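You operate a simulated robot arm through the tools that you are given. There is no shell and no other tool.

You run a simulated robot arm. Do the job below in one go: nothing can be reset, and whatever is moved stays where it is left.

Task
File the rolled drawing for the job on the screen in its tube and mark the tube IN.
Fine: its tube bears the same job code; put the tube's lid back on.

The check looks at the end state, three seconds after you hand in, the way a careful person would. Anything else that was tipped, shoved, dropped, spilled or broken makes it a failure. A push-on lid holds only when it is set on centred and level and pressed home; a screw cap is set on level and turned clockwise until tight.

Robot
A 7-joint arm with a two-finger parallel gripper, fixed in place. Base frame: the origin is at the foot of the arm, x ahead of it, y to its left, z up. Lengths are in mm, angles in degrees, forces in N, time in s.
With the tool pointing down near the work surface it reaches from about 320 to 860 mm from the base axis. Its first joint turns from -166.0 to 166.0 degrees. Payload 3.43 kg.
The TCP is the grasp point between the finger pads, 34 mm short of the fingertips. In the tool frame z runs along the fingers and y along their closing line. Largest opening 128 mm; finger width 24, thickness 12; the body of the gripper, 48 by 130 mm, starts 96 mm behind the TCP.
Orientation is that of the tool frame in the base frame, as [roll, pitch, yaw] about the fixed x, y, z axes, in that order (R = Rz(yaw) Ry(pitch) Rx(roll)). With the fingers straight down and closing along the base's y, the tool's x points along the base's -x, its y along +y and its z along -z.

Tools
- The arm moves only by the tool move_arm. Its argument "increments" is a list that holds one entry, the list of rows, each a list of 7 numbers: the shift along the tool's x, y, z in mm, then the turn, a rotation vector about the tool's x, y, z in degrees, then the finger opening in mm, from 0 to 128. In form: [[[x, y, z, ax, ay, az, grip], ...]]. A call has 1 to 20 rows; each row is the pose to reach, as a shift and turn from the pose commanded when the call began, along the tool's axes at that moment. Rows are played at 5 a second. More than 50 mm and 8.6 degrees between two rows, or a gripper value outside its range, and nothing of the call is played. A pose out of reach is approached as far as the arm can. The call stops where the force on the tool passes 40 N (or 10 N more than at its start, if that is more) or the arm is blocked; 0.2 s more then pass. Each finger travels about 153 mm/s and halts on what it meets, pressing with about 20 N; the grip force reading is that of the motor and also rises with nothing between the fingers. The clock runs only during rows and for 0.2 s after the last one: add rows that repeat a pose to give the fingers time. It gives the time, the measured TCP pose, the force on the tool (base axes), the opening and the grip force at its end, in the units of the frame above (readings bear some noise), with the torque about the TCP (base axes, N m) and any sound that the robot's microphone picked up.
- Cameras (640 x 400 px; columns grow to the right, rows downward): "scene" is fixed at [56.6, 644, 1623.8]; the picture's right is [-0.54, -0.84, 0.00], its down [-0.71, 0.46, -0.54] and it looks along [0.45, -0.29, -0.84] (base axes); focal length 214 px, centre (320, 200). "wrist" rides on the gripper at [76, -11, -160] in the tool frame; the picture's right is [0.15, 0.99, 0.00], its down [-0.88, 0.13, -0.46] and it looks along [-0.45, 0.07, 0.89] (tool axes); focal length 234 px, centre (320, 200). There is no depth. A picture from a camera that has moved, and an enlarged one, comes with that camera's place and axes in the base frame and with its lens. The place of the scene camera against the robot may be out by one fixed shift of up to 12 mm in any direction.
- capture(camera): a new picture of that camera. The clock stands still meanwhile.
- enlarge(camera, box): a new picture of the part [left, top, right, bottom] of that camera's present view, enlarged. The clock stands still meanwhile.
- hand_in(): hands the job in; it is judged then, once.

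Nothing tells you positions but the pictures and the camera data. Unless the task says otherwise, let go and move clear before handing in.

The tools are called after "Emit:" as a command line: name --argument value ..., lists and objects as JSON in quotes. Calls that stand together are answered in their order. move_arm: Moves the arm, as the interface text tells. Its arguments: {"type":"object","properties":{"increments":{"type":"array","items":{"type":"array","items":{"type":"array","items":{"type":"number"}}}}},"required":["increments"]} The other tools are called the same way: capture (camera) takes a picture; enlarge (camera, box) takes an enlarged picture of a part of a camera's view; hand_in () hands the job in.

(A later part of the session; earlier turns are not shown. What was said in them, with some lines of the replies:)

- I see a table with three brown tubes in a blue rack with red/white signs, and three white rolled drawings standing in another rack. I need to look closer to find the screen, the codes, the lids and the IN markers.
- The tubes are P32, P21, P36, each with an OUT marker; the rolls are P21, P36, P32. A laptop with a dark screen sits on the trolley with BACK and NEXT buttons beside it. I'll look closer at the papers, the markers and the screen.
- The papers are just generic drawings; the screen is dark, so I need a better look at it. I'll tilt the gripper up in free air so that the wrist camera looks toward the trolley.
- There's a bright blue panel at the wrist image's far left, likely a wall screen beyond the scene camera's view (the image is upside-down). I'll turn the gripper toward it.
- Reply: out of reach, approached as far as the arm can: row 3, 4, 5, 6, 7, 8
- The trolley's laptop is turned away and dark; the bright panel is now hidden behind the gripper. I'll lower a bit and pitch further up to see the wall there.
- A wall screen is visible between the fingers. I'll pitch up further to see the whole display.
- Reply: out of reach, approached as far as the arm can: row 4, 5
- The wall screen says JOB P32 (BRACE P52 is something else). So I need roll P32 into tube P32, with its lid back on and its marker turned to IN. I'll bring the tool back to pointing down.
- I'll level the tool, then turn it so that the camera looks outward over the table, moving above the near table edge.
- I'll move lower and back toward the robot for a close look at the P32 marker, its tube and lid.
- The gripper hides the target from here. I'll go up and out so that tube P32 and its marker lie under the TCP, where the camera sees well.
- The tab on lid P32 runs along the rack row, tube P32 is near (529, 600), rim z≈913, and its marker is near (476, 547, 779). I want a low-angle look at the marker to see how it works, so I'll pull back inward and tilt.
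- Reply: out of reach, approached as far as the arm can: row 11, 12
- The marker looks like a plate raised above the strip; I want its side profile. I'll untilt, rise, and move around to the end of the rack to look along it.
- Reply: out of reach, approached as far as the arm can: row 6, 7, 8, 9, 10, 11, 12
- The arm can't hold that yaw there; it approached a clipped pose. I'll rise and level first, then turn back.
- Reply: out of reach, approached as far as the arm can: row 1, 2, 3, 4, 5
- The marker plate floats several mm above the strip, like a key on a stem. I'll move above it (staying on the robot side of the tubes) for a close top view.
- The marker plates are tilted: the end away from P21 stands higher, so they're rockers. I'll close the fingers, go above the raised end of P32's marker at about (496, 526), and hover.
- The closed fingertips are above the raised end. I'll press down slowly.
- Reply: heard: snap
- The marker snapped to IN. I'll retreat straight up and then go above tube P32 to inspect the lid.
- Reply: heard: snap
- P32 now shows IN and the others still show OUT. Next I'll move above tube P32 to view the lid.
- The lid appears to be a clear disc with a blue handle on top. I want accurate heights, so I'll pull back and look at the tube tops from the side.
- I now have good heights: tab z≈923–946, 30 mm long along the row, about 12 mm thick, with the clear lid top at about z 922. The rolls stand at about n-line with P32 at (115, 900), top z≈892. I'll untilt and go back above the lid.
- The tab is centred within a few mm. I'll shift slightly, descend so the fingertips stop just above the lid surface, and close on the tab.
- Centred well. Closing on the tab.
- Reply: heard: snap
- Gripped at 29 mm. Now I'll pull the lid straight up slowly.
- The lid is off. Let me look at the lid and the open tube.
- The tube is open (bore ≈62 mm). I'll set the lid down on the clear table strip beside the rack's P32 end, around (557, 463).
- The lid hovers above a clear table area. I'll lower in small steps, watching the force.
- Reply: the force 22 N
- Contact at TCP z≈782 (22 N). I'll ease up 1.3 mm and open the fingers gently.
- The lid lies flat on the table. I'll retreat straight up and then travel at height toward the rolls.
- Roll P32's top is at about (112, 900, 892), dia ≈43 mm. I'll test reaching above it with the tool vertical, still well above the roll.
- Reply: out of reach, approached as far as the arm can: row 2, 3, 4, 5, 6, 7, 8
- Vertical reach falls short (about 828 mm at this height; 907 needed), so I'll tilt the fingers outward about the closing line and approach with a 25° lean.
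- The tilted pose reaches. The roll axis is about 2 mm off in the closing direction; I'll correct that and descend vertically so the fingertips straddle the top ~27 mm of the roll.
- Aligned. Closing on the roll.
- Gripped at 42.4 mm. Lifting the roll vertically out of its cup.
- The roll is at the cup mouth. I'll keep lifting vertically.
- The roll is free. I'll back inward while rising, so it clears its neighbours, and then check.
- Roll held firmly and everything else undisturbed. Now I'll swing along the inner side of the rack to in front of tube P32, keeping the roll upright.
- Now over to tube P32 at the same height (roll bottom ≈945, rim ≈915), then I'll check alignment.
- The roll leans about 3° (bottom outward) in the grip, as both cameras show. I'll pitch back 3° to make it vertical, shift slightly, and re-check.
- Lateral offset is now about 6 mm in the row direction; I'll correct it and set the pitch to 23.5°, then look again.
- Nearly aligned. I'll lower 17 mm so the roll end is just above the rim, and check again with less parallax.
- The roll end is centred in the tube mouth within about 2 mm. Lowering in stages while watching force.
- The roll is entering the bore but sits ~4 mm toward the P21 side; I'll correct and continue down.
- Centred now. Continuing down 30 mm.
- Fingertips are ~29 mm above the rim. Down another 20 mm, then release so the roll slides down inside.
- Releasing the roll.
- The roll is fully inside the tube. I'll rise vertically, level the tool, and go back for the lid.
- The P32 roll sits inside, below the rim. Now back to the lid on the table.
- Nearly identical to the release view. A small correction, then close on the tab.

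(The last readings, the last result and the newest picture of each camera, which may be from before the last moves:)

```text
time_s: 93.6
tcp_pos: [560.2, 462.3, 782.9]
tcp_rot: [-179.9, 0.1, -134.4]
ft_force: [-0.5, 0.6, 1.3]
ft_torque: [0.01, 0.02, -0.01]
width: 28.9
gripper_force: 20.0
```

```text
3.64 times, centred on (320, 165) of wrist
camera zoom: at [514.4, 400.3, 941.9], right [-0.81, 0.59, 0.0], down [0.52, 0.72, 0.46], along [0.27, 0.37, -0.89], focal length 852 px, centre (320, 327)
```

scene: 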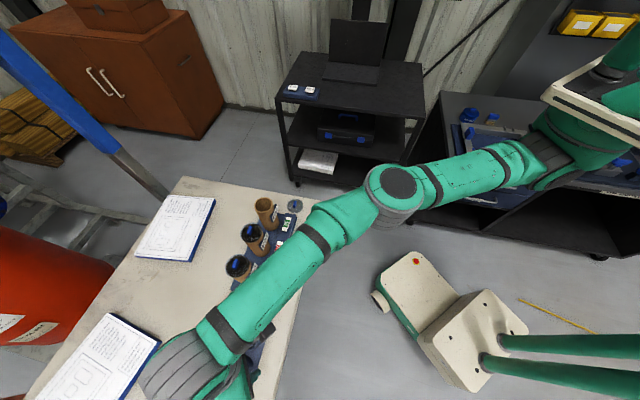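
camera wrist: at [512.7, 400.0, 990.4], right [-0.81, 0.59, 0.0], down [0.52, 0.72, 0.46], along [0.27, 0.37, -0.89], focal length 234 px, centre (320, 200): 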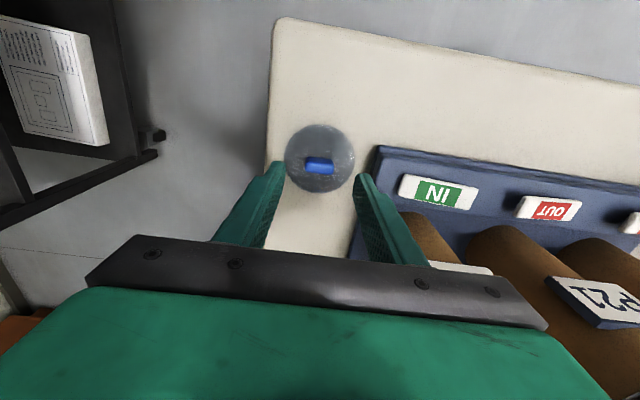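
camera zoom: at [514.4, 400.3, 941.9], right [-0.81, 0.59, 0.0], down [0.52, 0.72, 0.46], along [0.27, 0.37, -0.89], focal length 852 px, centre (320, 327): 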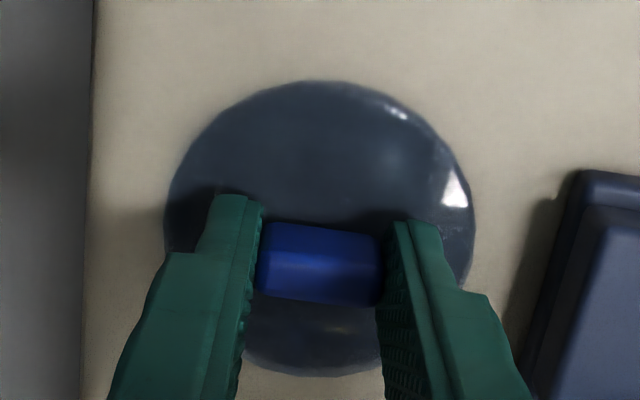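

Lid gripped just as before. Lifting and returning above tube P32.

Emit:
move_arm --increments '[[[0, 0, -10, 0, 0, 0, 0], [0, 0, -40, 0, 0, 0, 0], [0, 0, -80, 0, 0, 0, 0], [0, 0, -120, 0, 0, 0, 0], [0, 0, -160, 0, 0, 0, 0], [0, 0, -200, 0, 0, 0, 0], [0, 0, -240, 0, 0, 0, 0], [-20, 29, -240, 0, 0, 0, 0], [-40, 58, -240, 0, 0, 0, 0], [-60, 88, -240, 0, 0, 0, 0], [-80.1, 117.1, -240, 0, 0, 0, 0], [-80.1, 117.1, -240, 0, 0, 0, 0], [-80.1, 117.1, -240, 0, 0, 0, 0]]]'

Emit:
capture --camera "wrist"

Emit:
enlarge --camera "wrist" --box '[260, 110, 400, 230]'

Emit:
enlarge --camera "scene" --box '[250, 165, 310, 225]'

```text
time_s: 96.4
tcp_pos: [531.8, 603.5, 1022.1]
tcp_rot: [-180.0, -0.2, -134.4]
ft_force: [0.0, 0.8, -0.2]
ft_torque: [-0.03, -0.05, 0.02]
width: 28.7
gripper_force: 20.2
```

```text
taken
camera wrist: at [487.8, 541.0, 1180.6], right [-0.81, 0.59, 0.0], down [0.52, 0.72, 0.45], along [0.27, 0.37, -0.89], focal length 234 px, centre (320, 200)
```

wrist: 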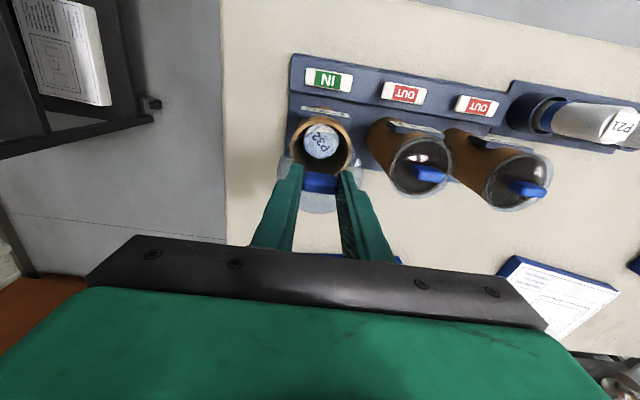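

```text
3.33 times, centred on (330, 170) of wrist
camera zoom: at [487.8, 541.0, 1180.6], right [-0.81, 0.59, 0.0], down [0.52, 0.72, 0.45], along [0.27, 0.37, -0.89], focal length 781 px, centre (287, 300)
```

zoom: 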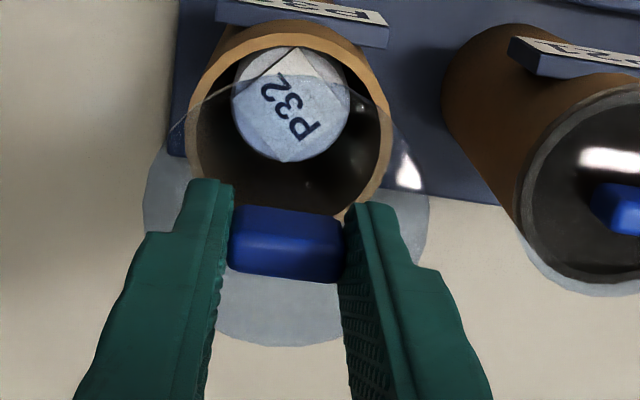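

```text
6.67 times, centred on (280, 195) of scene
camera zoom: at [56.6, 644.0, 1623.8], right [-0.54, -0.84, 0.0], down [-0.71, 0.46, -0.54], along [0.45, -0.29, -0.84], focal length 1430 px, centre (587, 233)
```

zoom: 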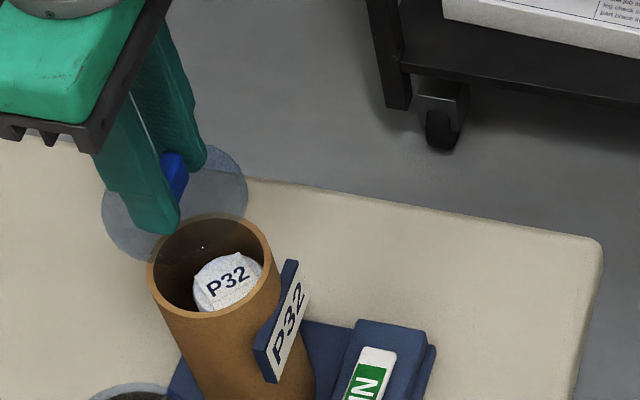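

The lid is above the tube; the rim seen through the clear lid tells me I'm ~1.7 mm off along the row. I'll correct and lower to just above the rim, then re-check.

Emit:
move_arm --increments '[[[0, 0.9, 10, 0, 0, 0, 0], [0, 1.7, 20, 0, 0, 0, 0], [0, 1.7, 30, 0, 0, 0, 0], [0, 1.7, 40, 0, 0, 0, 0], [0, 1.7, 45, 0, 0, 0, 0], [0, 1.7, 45, 0, 0, 0, 0], [0, 1.7, 45, 0, 0, 0, 0]]]'

Emit:
enlarge --camera "wrist" --box '[240, 120, 400, 240]'

Emit:
enlarge --camera "scene" --box '[250, 165, 310, 225]'

```text
time_s: 98.0
tcp_pos: [530.7, 603.1, 977.4]
tcp_rot: [-179.8, 0.0, -134.4]
ft_force: [0.4, -0.8, -0.1]
ft_torque: [-0.02, 0.03, 0.0]
width: 28.7
gripper_force: 20.2
```

```text
3.33 times, centred on (320, 180) of wrist
camera zoom: at [485.1, 541.2, 1136.9], right [-0.81, 0.59, 0.0], down [0.52, 0.72, 0.45], along [0.27, 0.37, -0.89], focal length 781 px, centre (320, 267)
```

zoom: 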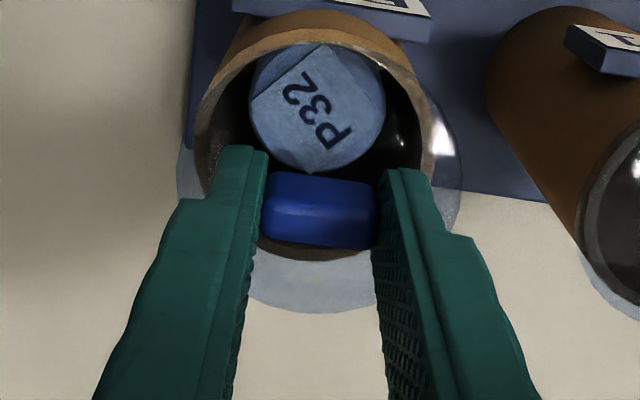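

```text
6.67 times, centred on (280, 195) of scene
camera zoom: at [56.6, 644.0, 1623.8], right [-0.54, -0.84, 0.0], down [-0.71, 0.46, -0.54], along [0.45, -0.29, -0.84], focal length 1430 px, centre (587, 233)
```

zoom: 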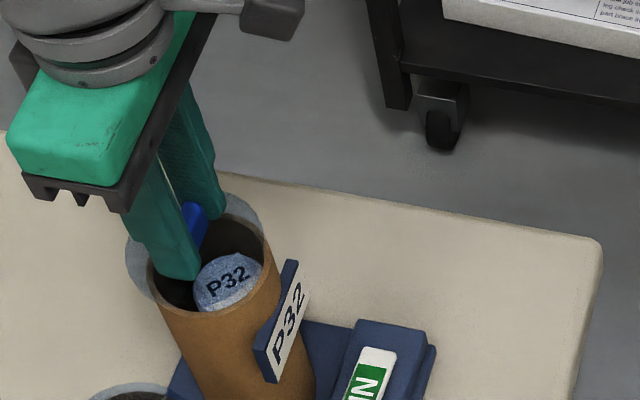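

Aligned within about 0.5 mm both ways. Lowering onto the rim slowly.

Emit:
move_arm --increments '[[[0, 0.3, 3, 0, 0, 0, 0], [0, 0.3, 6, 0, 0, 0, 0], [0, 0.3, 8, 0, 0, 0, 0], [0, 0.3, 10, 0, 0, 0, 0], [0, 0.3, 10, 0, 0, 0, 0]]]'

Emit:
enlarge --camera "wrist" --box '[240, 120, 400, 240]'

Emit:
enlarge --camera "scene" --box '[250, 165, 310, 225]'

```text
time_s: 99.2
tcp_pos: [530.5, 602.7, 967.5]
tcp_rot: [-180.0, 0.0, -134.4]
ft_force: [-0.1, -0.1, 0.0]
ft_torque: [-0.02, -0.01, -0.01]
width: 28.8
gripper_force: 19.6
```

```text
3.33 times, centred on (320, 180) of wrist
camera zoom: at [485.3, 541.7, 1126.9], right [-0.81, 0.59, 0.0], down [0.52, 0.72, 0.46], along [0.27, 0.37, -0.89], focal length 781 px, centre (320, 267)
```

zoom: 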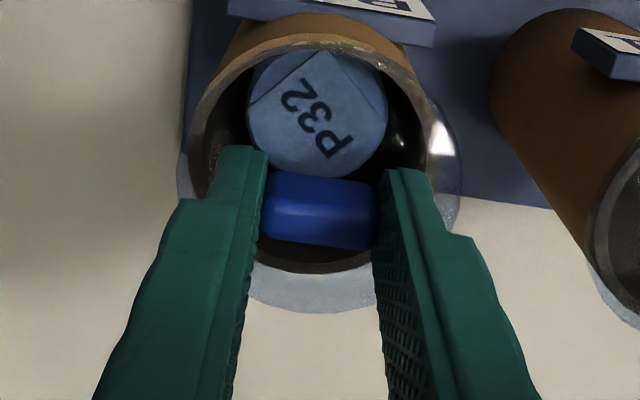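

```text
6.67 times, centred on (280, 195) of scene
camera zoom: at [56.6, 644.0, 1623.8], right [-0.54, -0.84, 0.0], down [-0.71, 0.46, -0.54], along [0.45, -0.29, -0.84], focal length 1430 px, centre (587, 233)
```

zoom: 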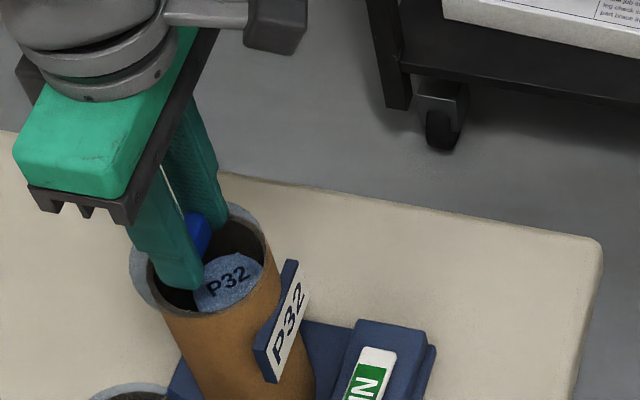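

Emit:
move_arm --increments '[[[0, 0.2, 2, 0, 0, 0, 0], [0, 0.2, 4, 0, 0, 0, 0], [0, 0.2, 5.5, 0, 0, 0, 0], [0, 0.2, 6.5, 0, 0, 0, 0], [0, 0.2, 6.5, 0, 0, 0, 0]]]'

Emit:
enlarge --camera "wrist" --box '[240, 120, 400, 240]'

Emit:
enlarge --camera "scene" --box '[250, 165, 310, 225]'

```text
time_s: 100.4
tcp_pos: [528.5, 604.1, 960.2]
tcp_rot: [-180.0, 0.0, -134.4]
ft_force: [-0.3, -0.2, -0.1]
ft_torque: [0.04, 0.02, 0.0]
width: 28.6
gripper_force: 19.5
```

```text
3.33 times, centred on (320, 180) of wrist
camera zoom: at [485.2, 542.0, 1120.5], right [-0.81, 0.59, 0.0], down [0.52, 0.72, 0.45], along [0.27, 0.37, -0.89], focal length 781 px, centre (320, 267)
```

zoom: 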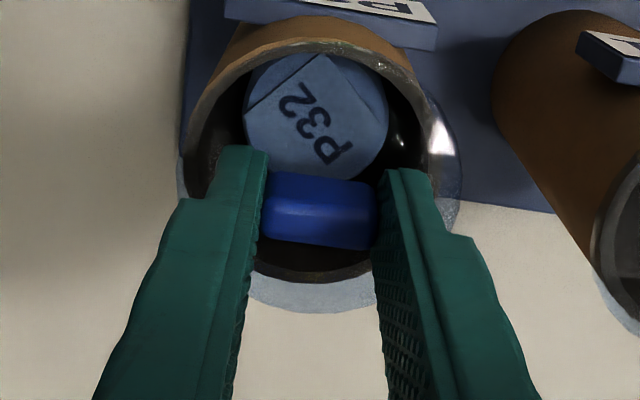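

```text
6.67 times, centred on (280, 195) of scene
camera zoom: at [56.6, 644.0, 1623.8], right [-0.54, -0.84, 0.0], down [-0.71, 0.46, -0.54], along [0.45, -0.29, -0.84], focal length 1430 px, centre (587, 233)
```

zoom: 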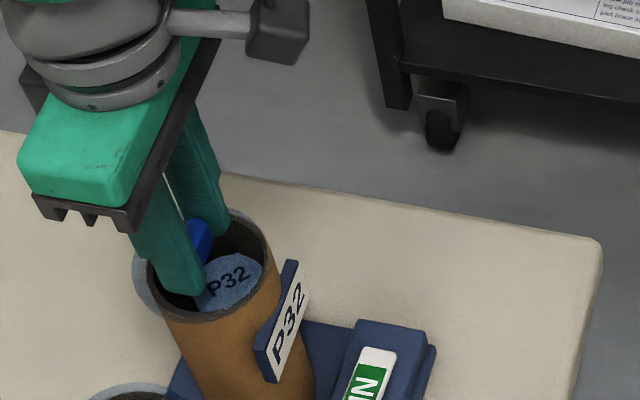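

No contact force yet; pressing a little further in small steps.

Emit:
move_arm --increments '[[[0, 0, 1, 0, 0, 0, 0], [0, 0, 2, 0, 0, 0, 0], [0, 0, 3, 0, 0, 0, 0], [0, 0, 3, 0, 0, 0, 0]]]'

Emit:
enlarge --camera "wrist" --box '[240, 120, 400, 240]'

```text
time_s: 101.4
tcp_pos: [530.9, 603.0, 959.4]
tcp_rot: [-179.8, 0.0, -134.5]
ft_force: [-3.0, -1.7, 11.2]
ft_torque: [0.12, 0.21, -0.02]
width: 28.6
gripper_force: 20.5
```

```text
3.33 times, centred on (320, 180) of wrist
camera zoom: at [486.3, 540.4, 1118.5], right [-0.81, 0.59, 0.0], down [0.52, 0.72, 0.46], along [0.27, 0.37, -0.89], focal length 781 px, centre (320, 267)
```

zoom: 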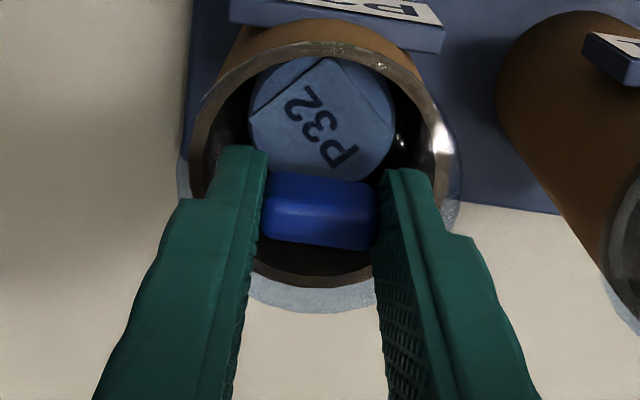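

Contact at 11 N and well centred. Pressing home.

Emit:
move_arm --increments '[[[0, 0, 1, 0, 0, 0, 0], [0, 0, 2, 0, 0, 0, 0], [0, 0, 3, 0, 0, 0, 0], [0, 0, 4, 0, 0, 0, 0]]]'

Emit:
enlarge --camera "wrist" --box '[240, 120, 400, 240]'

Emit:
enlarge --camera "scene" --box '[250, 165, 310, 225]'

```text
time_s: 102.4
tcp_pos: [528.8, 603.9, 956.5]
tcp_rot: [179.9, 0.0, -134.4]
ft_force: [-7.3, 8.9, 36.4]
ft_torque: [0.22, 0.22, -0.01]
width: 29.0
gripper_force: 20.6
```

```text
3.33 times, centred on (320, 180) of wrist
camera zoom: at [484.2, 542.0, 1115.9], right [-0.81, 0.59, 0.0], down [0.52, 0.72, 0.46], along [0.27, 0.37, -0.89], focal length 781 px, centre (320, 267)
```

zoom: 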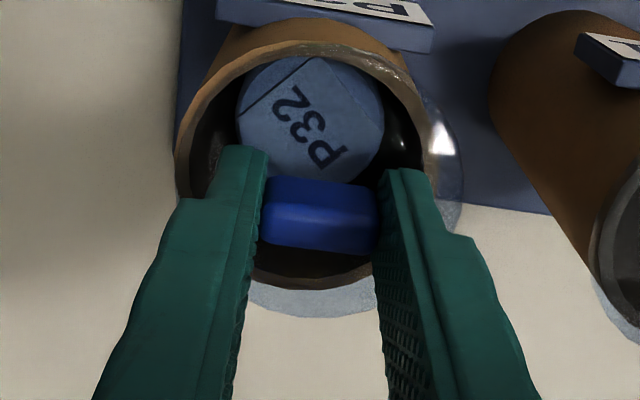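

```text
6.67 times, centred on (280, 195) of scene
camera zoom: at [56.6, 644.0, 1623.8], right [-0.54, -0.84, 0.0], down [-0.71, 0.46, -0.54], along [0.45, -0.29, -0.84], focal length 1430 px, centre (587, 233)
```

zoom: 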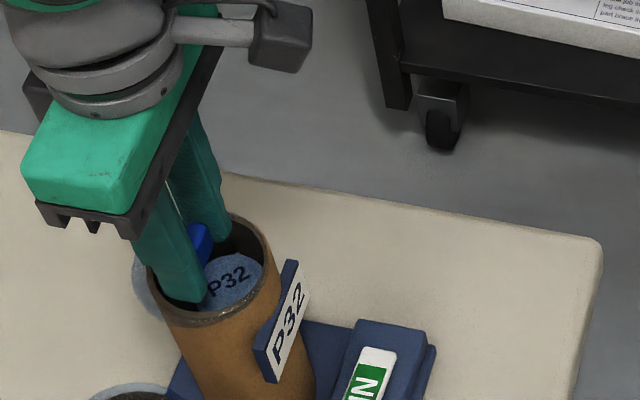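

The lid slid about 3 mm toward P21 under load. I'll back off upward, re-centre, and try again.

Emit:
move_arm --increments '[[[0, 0, -4, 0, 0, 0, 0], [0, 0, -8, 0, 0, 0, 0], [0, 0, -12, 0, 0, 0, 0], [0, 0, -12, 0, 0, 0, 0], [0, 0, -12, 0, 0, 0, 0]]]'

Emit:
enlarge --camera "wrist" --box '[240, 120, 400, 240]'

Emit:
enlarge --camera "scene" --box '[250, 165, 310, 225]'

```text
time_s: 103.6
tcp_pos: [529.8, 604.2, 965.6]
tcp_rot: [-179.8, -0.1, -134.4]
ft_force: [-0.4, -0.4, -0.7]
ft_torque: [-0.03, 0.04, 0.04]
width: 28.8
gripper_force: 20.1
```

```text
3.33 times, centred on (320, 180) of wrist
camera zoom: at [485.6, 541.9, 1124.7], right [-0.81, 0.59, 0.0], down [0.52, 0.72, 0.45], along [0.27, 0.37, -0.89], focal length 781 px, centre (320, 267)
```

zoom: 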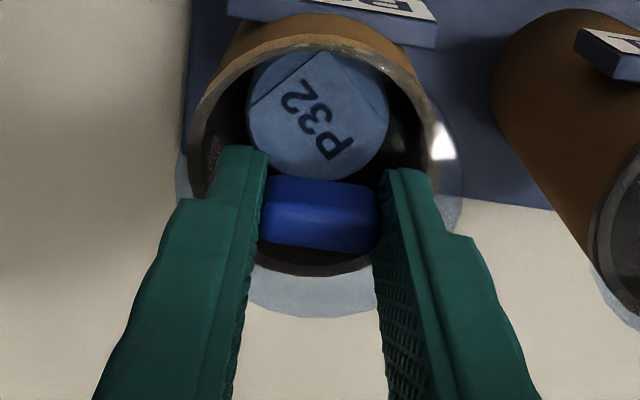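

```text
6.67 times, centred on (280, 195) of scene
camera zoom: at [56.6, 644.0, 1623.8], right [-0.54, -0.84, 0.0], down [-0.71, 0.46, -0.54], along [0.45, -0.29, -0.84], focal length 1430 px, centre (587, 233)
```

zoom: 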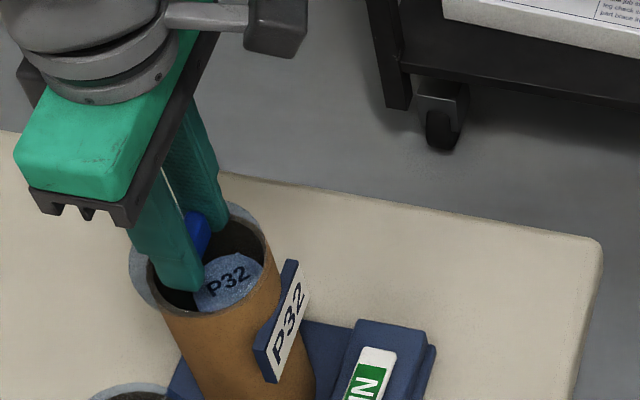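

Emit:
enlarge --camera "wrist" --box '[268, 120, 372, 220]'

Emit:
enlarge --camera "scene" --box '[262, 185, 292, 215]'

```text
4.00 times, centred on (320, 170) of wrist
camera zoom: at [485.6, 541.9, 1124.7], right [-0.81, 0.59, 0.0], down [0.52, 0.72, 0.45], along [0.27, 0.37, -0.89], focal length 937 px, centre (320, 320)
```

zoom: 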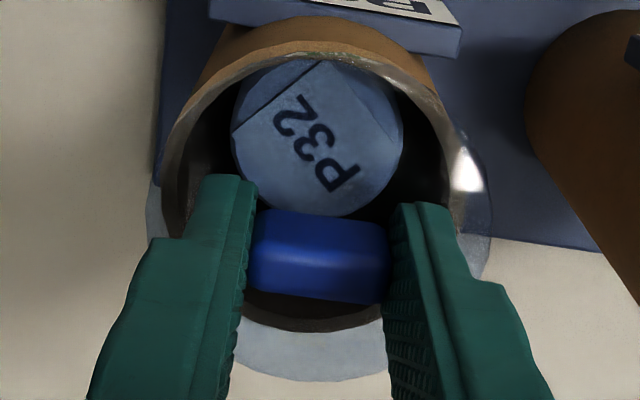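

```text
13.33 times, centred on (277, 200) of scene
camera zoom: at [56.6, 644.0, 1623.8], right [-0.54, -0.84, 0.0], down [-0.71, 0.46, -0.54], along [0.45, -0.29, -0.84], focal length 2860 px, centre (893, 200)
```

zoom: 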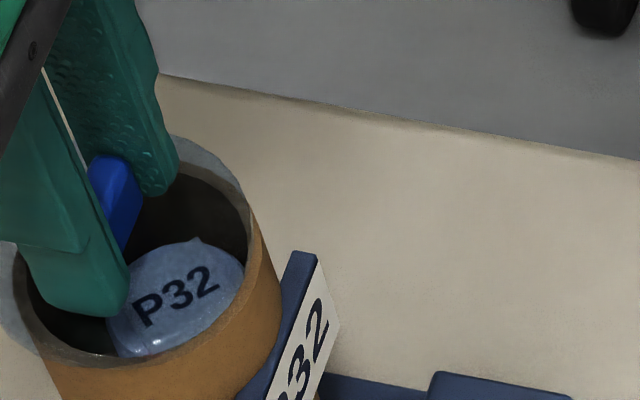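

No snap was heard, so it isn't home yet. I'll lower it again lightly onto the tube, aligned by the same reference view, then let go and press straight down on the tab instead of pushing through the grip.

Emit:
move_arm --increments '[[[0, 0, 2, 0, 0, 0, 0], [0, 0, 4, 0, 0, 0, 0], [0, 0, 5, 0, 0, 0, 0], [0, 0, 5, 0, 0, 0, 0], [0, 0, 5, 0, 0, 0, 0]]]'

Emit:
enlarge --camera "wrist" --box '[240, 120, 400, 240]'

Emit:
enlarge --camera "scene" --box '[262, 185, 292, 215]'

```text
time_s: 104.8
tcp_pos: [529.6, 604.0, 962.2]
tcp_rot: [-179.9, 0.0, -134.4]
ft_force: [0.0, -1.0, 0.1]
ft_torque: [0.02, -0.01, 0.0]
width: 28.7
gripper_force: 20.3
```

```text
3.33 times, centred on (320, 180) of wrist
camera zoom: at [485.7, 542.5, 1120.4], right [-0.81, 0.59, 0.0], down [0.52, 0.72, 0.45], along [0.27, 0.37, -0.89], focal length 781 px, centre (320, 267)
```

zoom: 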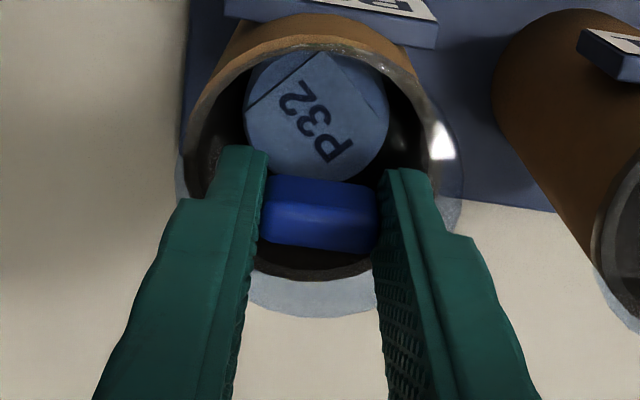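

```text
13.33 times, centred on (277, 200) of scene
camera zoom: at [56.6, 644.0, 1623.8], right [-0.54, -0.84, 0.0], down [-0.71, 0.46, -0.54], along [0.45, -0.29, -0.84], focal length 2860 px, centre (893, 200)
```

zoom: 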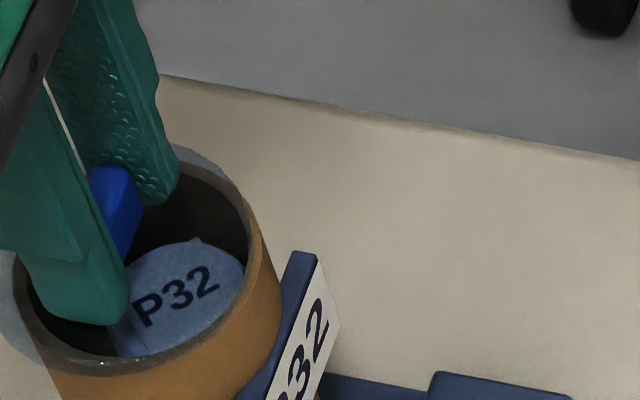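

Emit:
enlarge --camera "scene" --box '[230, 170, 310, 250]'

Emit:
enlarge --camera "scene" --box '[235, 205, 275, 245]'

```text
5.00 times, centred on (270, 210) of scene
camera zoom: at [56.6, 644.0, 1623.8], right [-0.54, -0.84, 0.0], down [-0.71, 0.46, -0.54], along [0.45, -0.29, -0.84], focal length 1072 px, centre (570, 150)
```

zoom: 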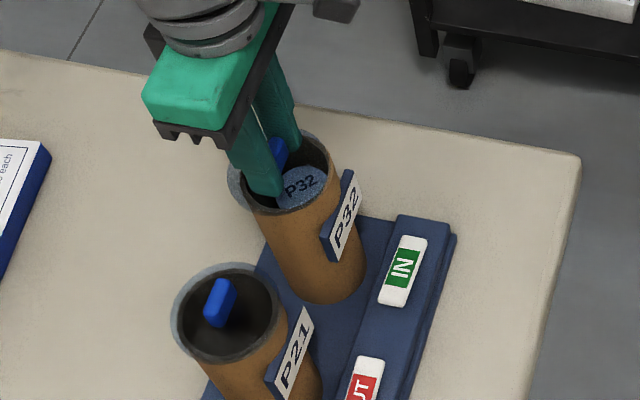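

```text
10.00 times, centred on (255, 225) of scene
camera zoom: at [56.6, 644.0, 1623.8], right [-0.54, -0.84, 0.0], down [-0.71, 0.46, -0.54], along [0.45, -0.29, -0.84], focal length 2145 px, centre (970, -50)
```

zoom: 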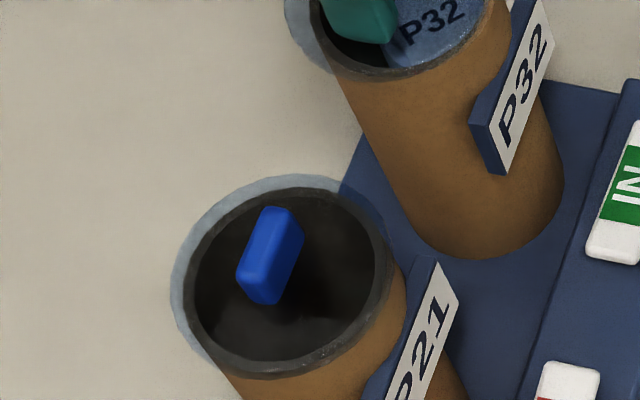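

Emit:
enlarge --camera "scene" --box '[255, 185, 295, 225]'

Emit:
enlarge --camera "scene" --box '[235, 215, 275, 255]'

```text
10.00 times, centred on (275, 205) of scene
camera zoom: at [56.6, 644.0, 1623.8], right [-0.54, -0.84, 0.0], down [-0.71, 0.46, -0.54], along [0.45, -0.29, -0.84], focal length 2145 px, centre (770, 150)
```

zoom: 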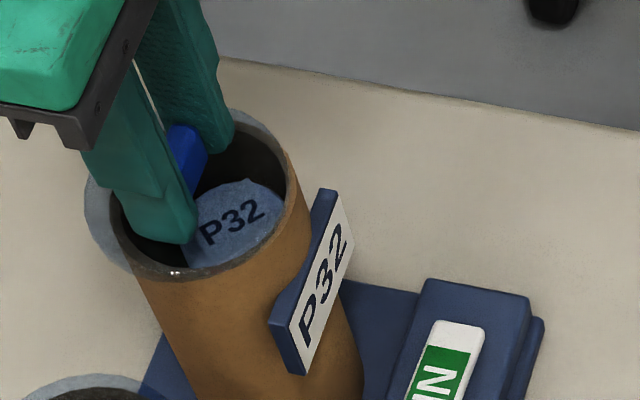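

```text
10.00 times, centred on (255, 235) of scene
camera zoom: at [56.6, 644.0, 1623.8], right [-0.54, -0.84, 0.0], down [-0.71, 0.46, -0.54], along [0.45, -0.29, -0.84], focal length 2145 px, centre (970, -150)
```

zoom: 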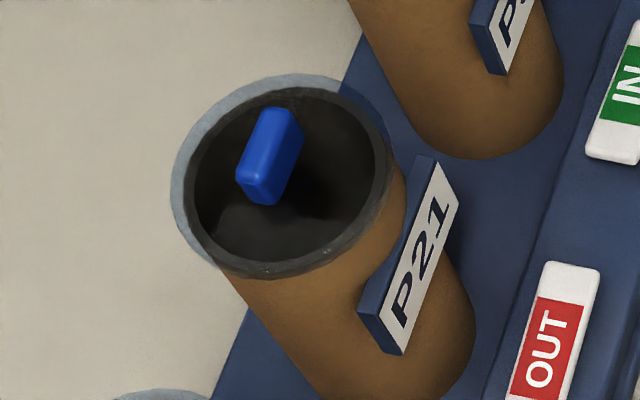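

Scene view suggests the lid sits perhaps 2 mm outward. I'll ease down to light contact, shifting 1 mm inward, then release to let the lid settle and look at how it rests.

Emit:
move_arm --increments '[[[1, 0, 1, 0, 0, 0, 0], [1, 0, 2, 0, 0, 0, 0], [1, 0, 3, 0, 0, 0, 0]]]'

```text
time_s: 105.6
tcp_pos: [530.2, 601.2, 958.4]
tcp_rot: [-179.9, -0.1, -134.7]
ft_force: [0.4, -0.2, -0.8]
ft_torque: [0.01, -0.01, 0.0]
width: 29.2
gripper_force: 19.9
```

Emit:
move_arm --increments '[[[0, 0, 1, 0, 0, 0, 0], [0, 0, 2, 0, 0, 0, 0]]]'

Emit:
enlarge --camera "wrist" --box '[240, 120, 400, 240]'

Emit:
enlarge --camera "scene" --box '[255, 185, 295, 225]'

```text
time_s: 106.2
tcp_pos: [529.0, 601.5, 957.3]
tcp_rot: [-179.4, -0.3, -134.5]
ft_force: [-2.1, -22.0, 9.0]
ft_torque: [-0.43, 0.43, 0.02]
width: 28.9
gripper_force: 20.6
heard: snap
stopped in row 2: the force on the tool passed its limit at 42 N (the readings are from after the stop); the commanded pose is now the measured one
```

```text
3.33 times, centred on (320, 180) of wrist
camera zoom: at [484.2, 540.7, 1117.4], right [-0.81, 0.59, -0.01], down [0.52, 0.73, 0.45], along [0.27, 0.36, -0.89], focal length 781 px, centre (320, 267)
```

zoom: 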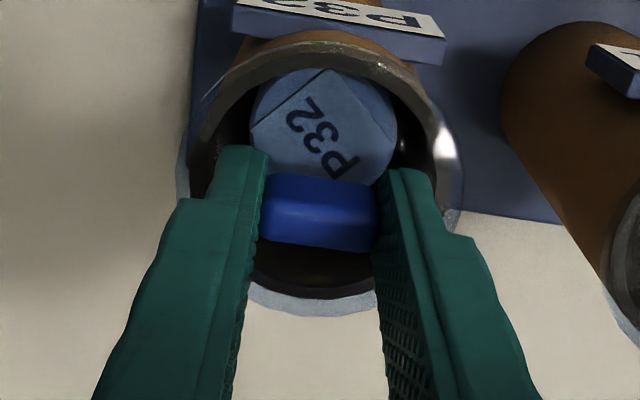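

```text
10.00 times, centred on (275, 205) of scene
camera zoom: at [56.6, 644.0, 1623.8], right [-0.54, -0.84, 0.0], down [-0.71, 0.46, -0.54], along [0.45, -0.29, -0.84], focal length 2145 px, centre (770, 150)
```

zoom: 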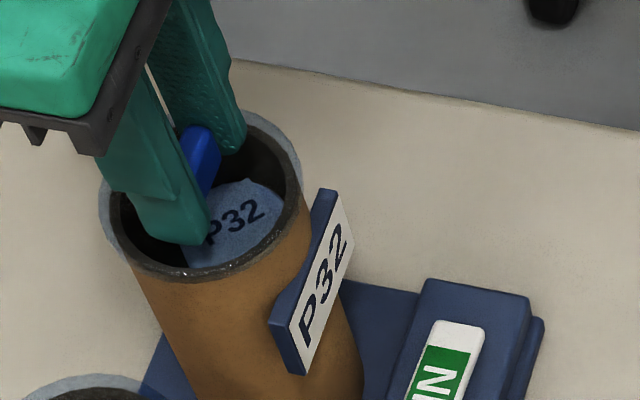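

A snap was heard and the lid now looks centred on the rim. I'll hold the pose one beat to see the residual force before releasing.

Emit:
move_arm --increments '[[[0, 0, 0, 0, 0, 0, 0], [0, 0, 0, 0, 0, 0, 0]]]'

Emit:
enlarge --camera "scene" --box '[230, 170, 310, 250]'

```text
time_s: 106.8
tcp_pos: [529.6, 601.2, 957.3]
tcp_rot: [-179.4, -0.3, -134.4]
ft_force: [-7.0, -25.5, 12.5]
ft_torque: [-0.42, 0.41, -0.02]
width: 28.8
gripper_force: 20.3
```

```text
5.00 times, centred on (270, 210) of scene
camera zoom: at [56.6, 644.0, 1623.8], right [-0.54, -0.84, 0.0], down [-0.71, 0.46, -0.54], along [0.45, -0.29, -0.84], focal length 1072 px, centre (570, 150)
```

zoom: 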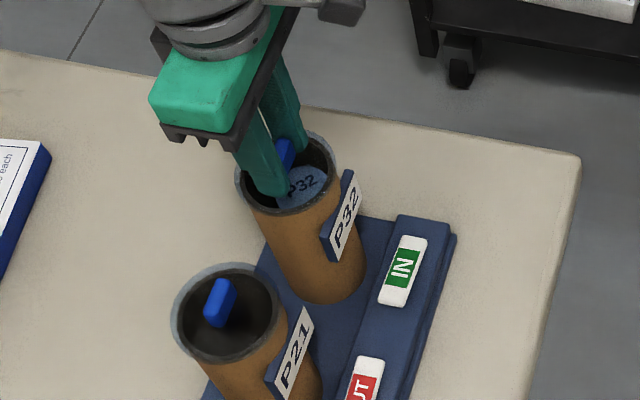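

Residual side load is ~23 N inward. I'll relax it with a small inward shift before opening.

Emit:
move_arm --increments '[[[0.8, -0.4, 0, 0, 0, 0, 0], [1.5, -0.8, 0, 0, 0, 0, 0], [1.5, -0.8, 0, 0, 0, 0, 0]]]'

```text
time_s: 107.6
tcp_pos: [529.9, 601.4, 956.7]
tcp_rot: [-179.4, -0.1, -134.4]
ft_force: [5.5, -11.4, 9.2]
ft_torque: [-0.06, 0.14, 0.01]
width: 28.9
gripper_force: 20.1
```

Emit:
move_arm --increments '[[[0.3, -0.5, -0.2, 0, 0, 0, 0], [0.3, -1, -0.5, 0, 0, 0, 0], [0.3, -1, -0.5, 0, 0, 0, 0]]]'

```text
time_s: 108.4
tcp_pos: [530.8, 601.1, 956.4]
tcp_rot: [-179.5, -0.1, -134.5]
ft_force: [12.6, 1.2, 6.1]
ft_torque: [0.38, -0.19, -0.06]
width: 29.1
gripper_force: 19.6
```

Emit:
move_arm --increments '[[[-0.5, -0.5, -0.2, 0, 0, 0, 0], [-0.5, -0.5, -0.2, 0, 0, 0, 0]]]'

```text
time_s: 109.0
tcp_pos: [529.4, 601.0, 956.5]
tcp_rot: [-179.5, -0.2, -134.4]
ft_force: [9.1, 7.0, 5.8]
ft_torque: [0.47, -0.14, -0.05]
width: 28.8
gripper_force: 19.9
```

Small residual load now; opening the fingers.

Emit:
move_arm --increments '[[[-0.4, 0, 0, 0, 0, 0, 30], [-0.4, 0, 0, 0, 0, 0, 34], [-0.4, 0, 0, 0, 0, 0, 45], [-0.4, 0, 0, 0, 0, 0, 60], [-0.4, 0, 0, 0, 0, 0, 60]]]'

Emit:
enlarge --camera "wrist" --box '[240, 120, 400, 240]'

Emit:
enlarge --camera "scene" --box '[255, 185, 295, 225]'

```text
time_s: 110.2
tcp_pos: [532.2, 599.4, 959.4]
tcp_rot: [-179.5, -0.1, -134.5]
ft_force: [7.0, -4.8, 13.0]
ft_torque: [0.14, 0.02, -0.11]
width: 55.3
gripper_force: 0.0
```

```text
3.33 times, centred on (320, 180) of wrist
camera zoom: at [485.6, 539.0, 1117.2], right [-0.81, 0.59, -0.01], down [0.52, 0.72, 0.45], along [0.27, 0.36, -0.89], focal length 781 px, centre (320, 267)
```

zoom: 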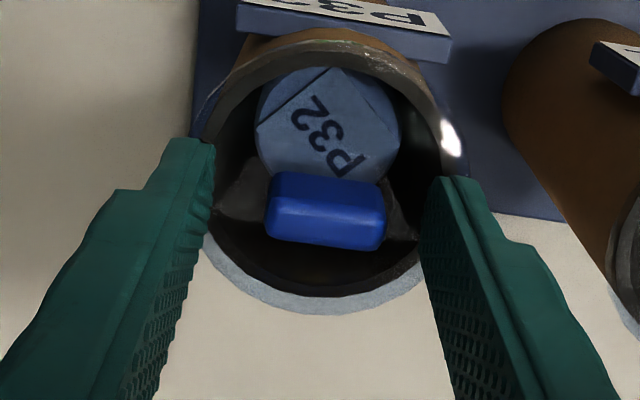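

```text
10.00 times, centred on (275, 205) of scene
camera zoom: at [56.6, 644.0, 1623.8], right [-0.54, -0.84, 0.0], down [-0.71, 0.46, -0.54], along [0.45, -0.29, -0.84], focal length 2145 px, centre (770, 150)
```

zoom: 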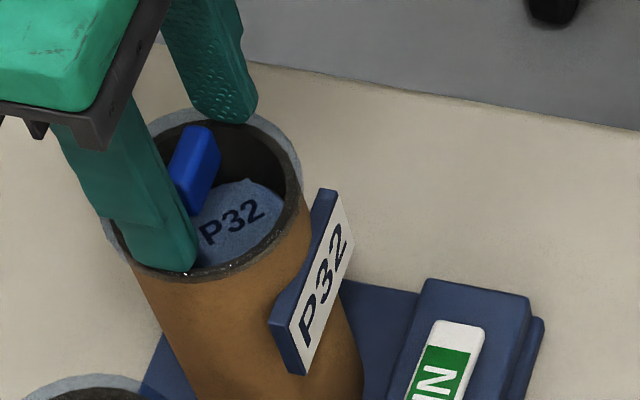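

The fingertips still touch the lid top lightly. Rising straight up now.

Emit:
move_arm --increments '[[[0, 0, -3, 0, 0, 0, 60], [0, 0, -8, 0, 0, 0, 60], [0, 0, -15, 0, 0, 0, 60], [0, 0, -25, 0, 0, 0, 60], [0, 0, -40, 0, 0, 0, 60], [0, 0, -40, 0, 0, 0, 60]]]'

Emit:
enlarge --camera "wrist" --box '[240, 110, 400, 230]'

Emit:
enlarge --camera "scene" --box '[255, 185, 295, 225]'

```text
time_s: 111.6
tcp_pos: [530.5, 599.5, 998.0]
tcp_rot: [-179.5, -0.2, -134.5]
ft_force: [0.3, 0.4, 0.1]
ft_torque: [0.0, -0.03, 0.01]
width: 59.8
gripper_force: 0.1
```

```text
3.33 times, centred on (320, 170) of wrist
camera zoom: at [485.5, 538.7, 1157.7], right [-0.81, 0.59, -0.01], down [0.52, 0.72, 0.45], along [0.27, 0.36, -0.89], focal length 781 px, centre (320, 300)
```

zoom: 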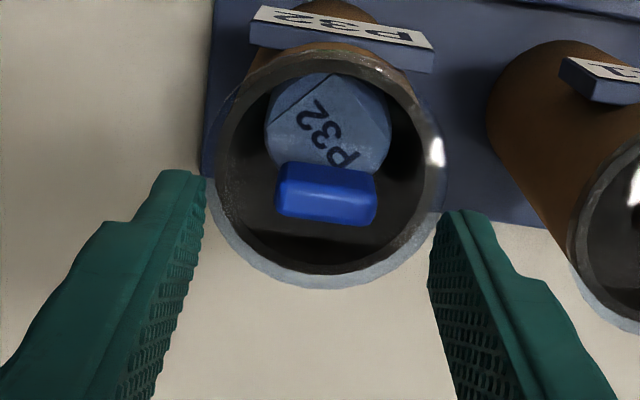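

```text
10.00 times, centred on (275, 205) of scene
camera zoom: at [56.6, 644.0, 1623.8], right [-0.54, -0.84, 0.0], down [-0.71, 0.46, -0.54], along [0.45, -0.29, -0.84], focal length 2145 px, centre (770, 150)
```

zoom: 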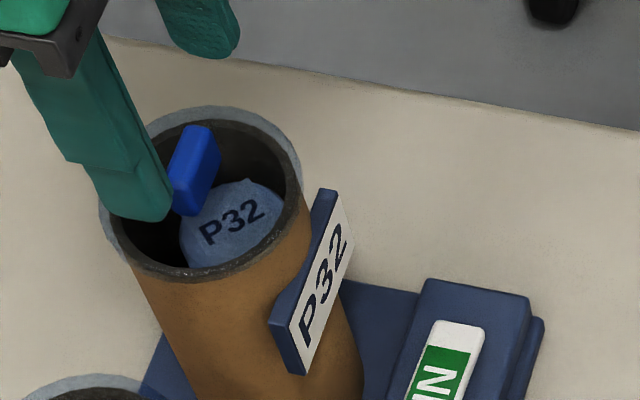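

The lid stays put and now looks like its seated neighbours. I'll back off and verify from the side (level and same height as P21/P36).

Emit:
move_arm --increments '[[[0, 0, -35, 0.5, 0, 0, 60], [47, 0, -35, 0.5, 0, 0, 60], [94, 0, -35, 0.5, 0, 0, 60], [141, 0, -35, 0.5, 0, 0, 60], [188, 0, -35, 0.5, 0, 0, 60], [234, 0, -35, 0.5, 0, 0, 60], [234, 0, -35, 0.5, 0, 0, 60]]]'

Emit:
move_arm --increments '[[[0, 0, 13, 0, -8.3, 0, 60], [0, 0, 26, 0, -16.6, 0, 60], [0, 0, 39, 0, -25, 0, 60], [0, 0, 52, 0, -33.3, 0, 60], [0, 0, 65, 0, -41.6, 0, 60], [0, 0, 77, 0, -50, 0, 60], [0, 0, 77, 0, -50, 0, 60]]]'

Emit:
capture --camera "wrist"

Emit:
enlarge --camera "wrist" --box '[285, 175, 355, 235]'

Emit:
enlarge --camera "wrist" --box '[410, 190, 470, 245]'

Emit:
enlarge --camera "scene" --box '[220, 170, 320, 270]'

```text
time_s: 113.2
tcp_pos: [365.6, 430.7, 1032.5]
tcp_rot: [-179.0, -0.2, -134.5]
ft_force: [0.5, -0.7, 0.3]
ft_torque: [0.01, 0.01, -0.03]
width: 60.0
gripper_force: 0.1
```

```text
time_s: 114.8
tcp_pos: [367.1, 431.6, 956.1]
tcp_rot: [-178.4, 49.8, -133.3]
ft_force: [-0.4, -0.1, -0.1]
ft_torque: [-0.02, -0.03, -0.01]
width: 59.8
gripper_force: 0.0
```

```text
taken
camera wrist: at [255.8, 301.9, 1000.5], right [-0.77, 0.62, -0.13], down [0.05, 0.26, 0.96], along [0.64, 0.74, -0.23], focal length 234 px, centre (320, 200)
```

wrist: 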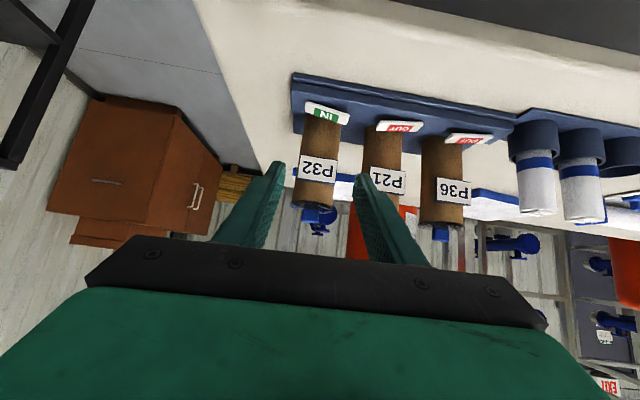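

```text
6.67 times, centred on (320, 205) of wrist
camera zoom: at [255.8, 301.9, 1000.5], right [-0.77, 0.62, -0.13], down [0.05, 0.26, 0.96], along [0.64, 0.74, -0.23], focal length 1561 px, centre (320, 167)
```

zoom: 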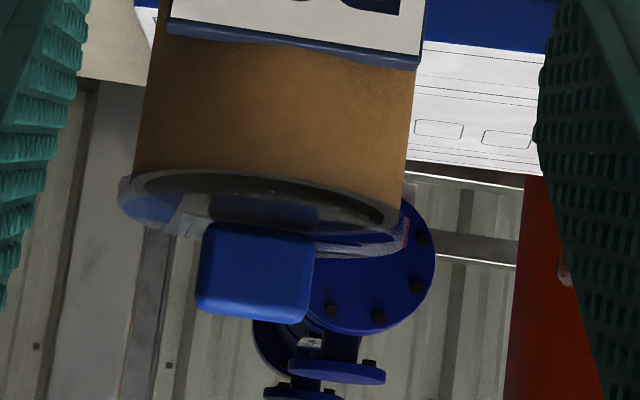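

```text
7.27 times, centred on (440, 218) of wrist
camera zoom: at [255.8, 301.9, 1000.5], right [-0.77, 0.62, -0.13], down [0.05, 0.26, 0.96], along [0.64, 0.74, -0.23], focal length 1703 px, centre (-553, 73)
```

zoom: 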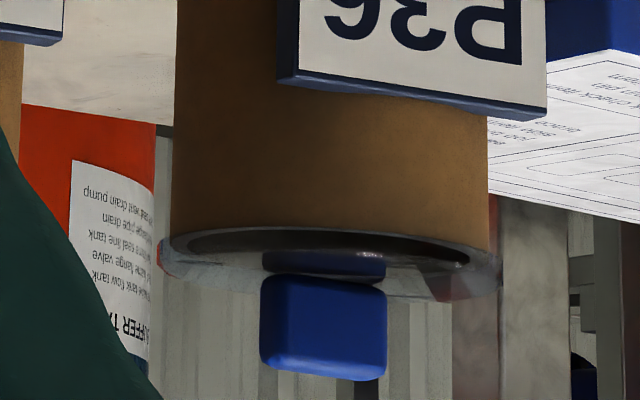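

```text
4.00 times, centred on (270, 220) of scene
camera zoom: at [56.6, 644.0, 1623.8], right [-0.54, -0.84, 0.0], down [-0.71, 0.46, -0.54], along [0.45, -0.29, -0.84], focal length 858 px, centre (520, 120)
```

zoom: 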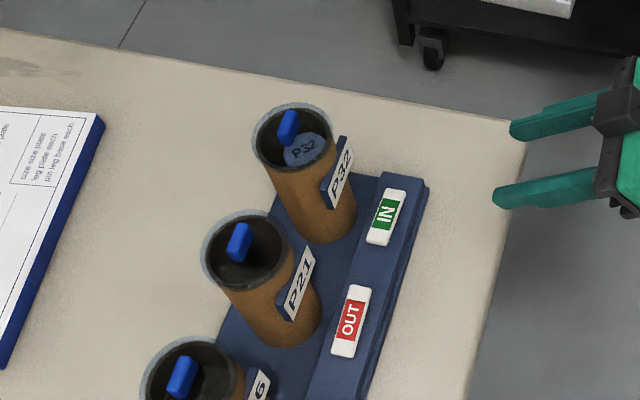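

P32's lid sits at the same height and level as P36's, and the marker reads IN. A last overall check before handing in.

Emit:
capture --camera "scene"

Emit:
enlarge --camera "scene" --box '[210, 180, 310, 390]'

Emit:
enlarge --camera "scene" --box '[255, 185, 295, 225]'

```text
taken
```

scene: 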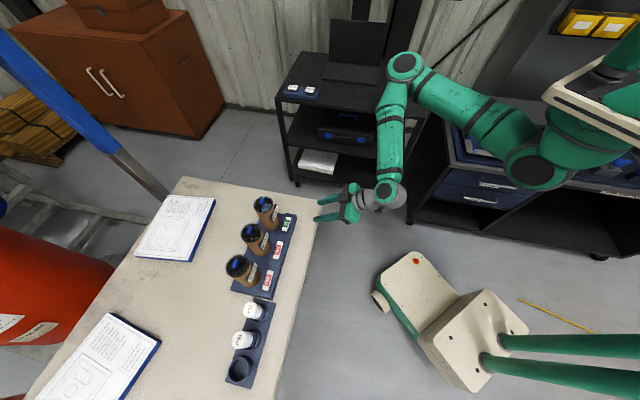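

```text
1.90 times, centred on (260, 285) of scene
camera zoom: at [56.6, 644.0, 1623.8], right [-0.54, -0.84, 0.0], down [-0.71, 0.46, -0.54], along [0.45, -0.29, -0.84], focal length 408 px, centre (434, 38)
```

zoom: 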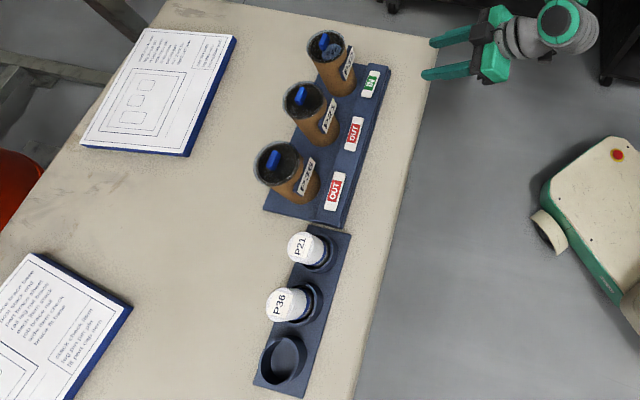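

```text
10.00 times, centred on (275, 205) of scene
camera zoom: at [56.6, 644.0, 1623.8], right [-0.54, -0.84, 0.0], down [-0.71, 0.46, -0.54], along [0.45, -0.29, -0.84], focal length 2145 px, centre (770, 150)
```

zoom: 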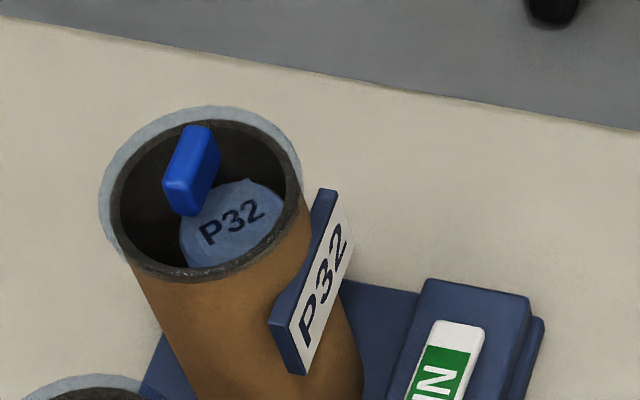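

Everything is as wanted: roll P32 is in tube P32, its lid is snapped on centred and level, and its marker reads IN. The other rolls, tubes and markers are untouched, and the gripper is clear, so I'm handing in.

Emit:
hand_in

```text
The job is handed in.
```

I filed the drawing for job P32, the code shown on the wall screen, and handed the job in. I don't have the check's verdict.

- **Drawing:** roll P32 is in tube P32, with its top below the rim. It slid the last few centimetres down inside the tube when I released it.
- **Lid:** the lid is back on tube P32. My first press slid off-centre, so I lifted the lid slightly, realigned it and pressed again until it snapped. From the side it sits level and at the same height as the lid on P36.
- **Marker:** the marker beside tube P32 now reads IN. P21 and P36 still read OUT.

The last pictures show the other rolls, tubes and papers where they were. The gripper is empty and clear of the table.
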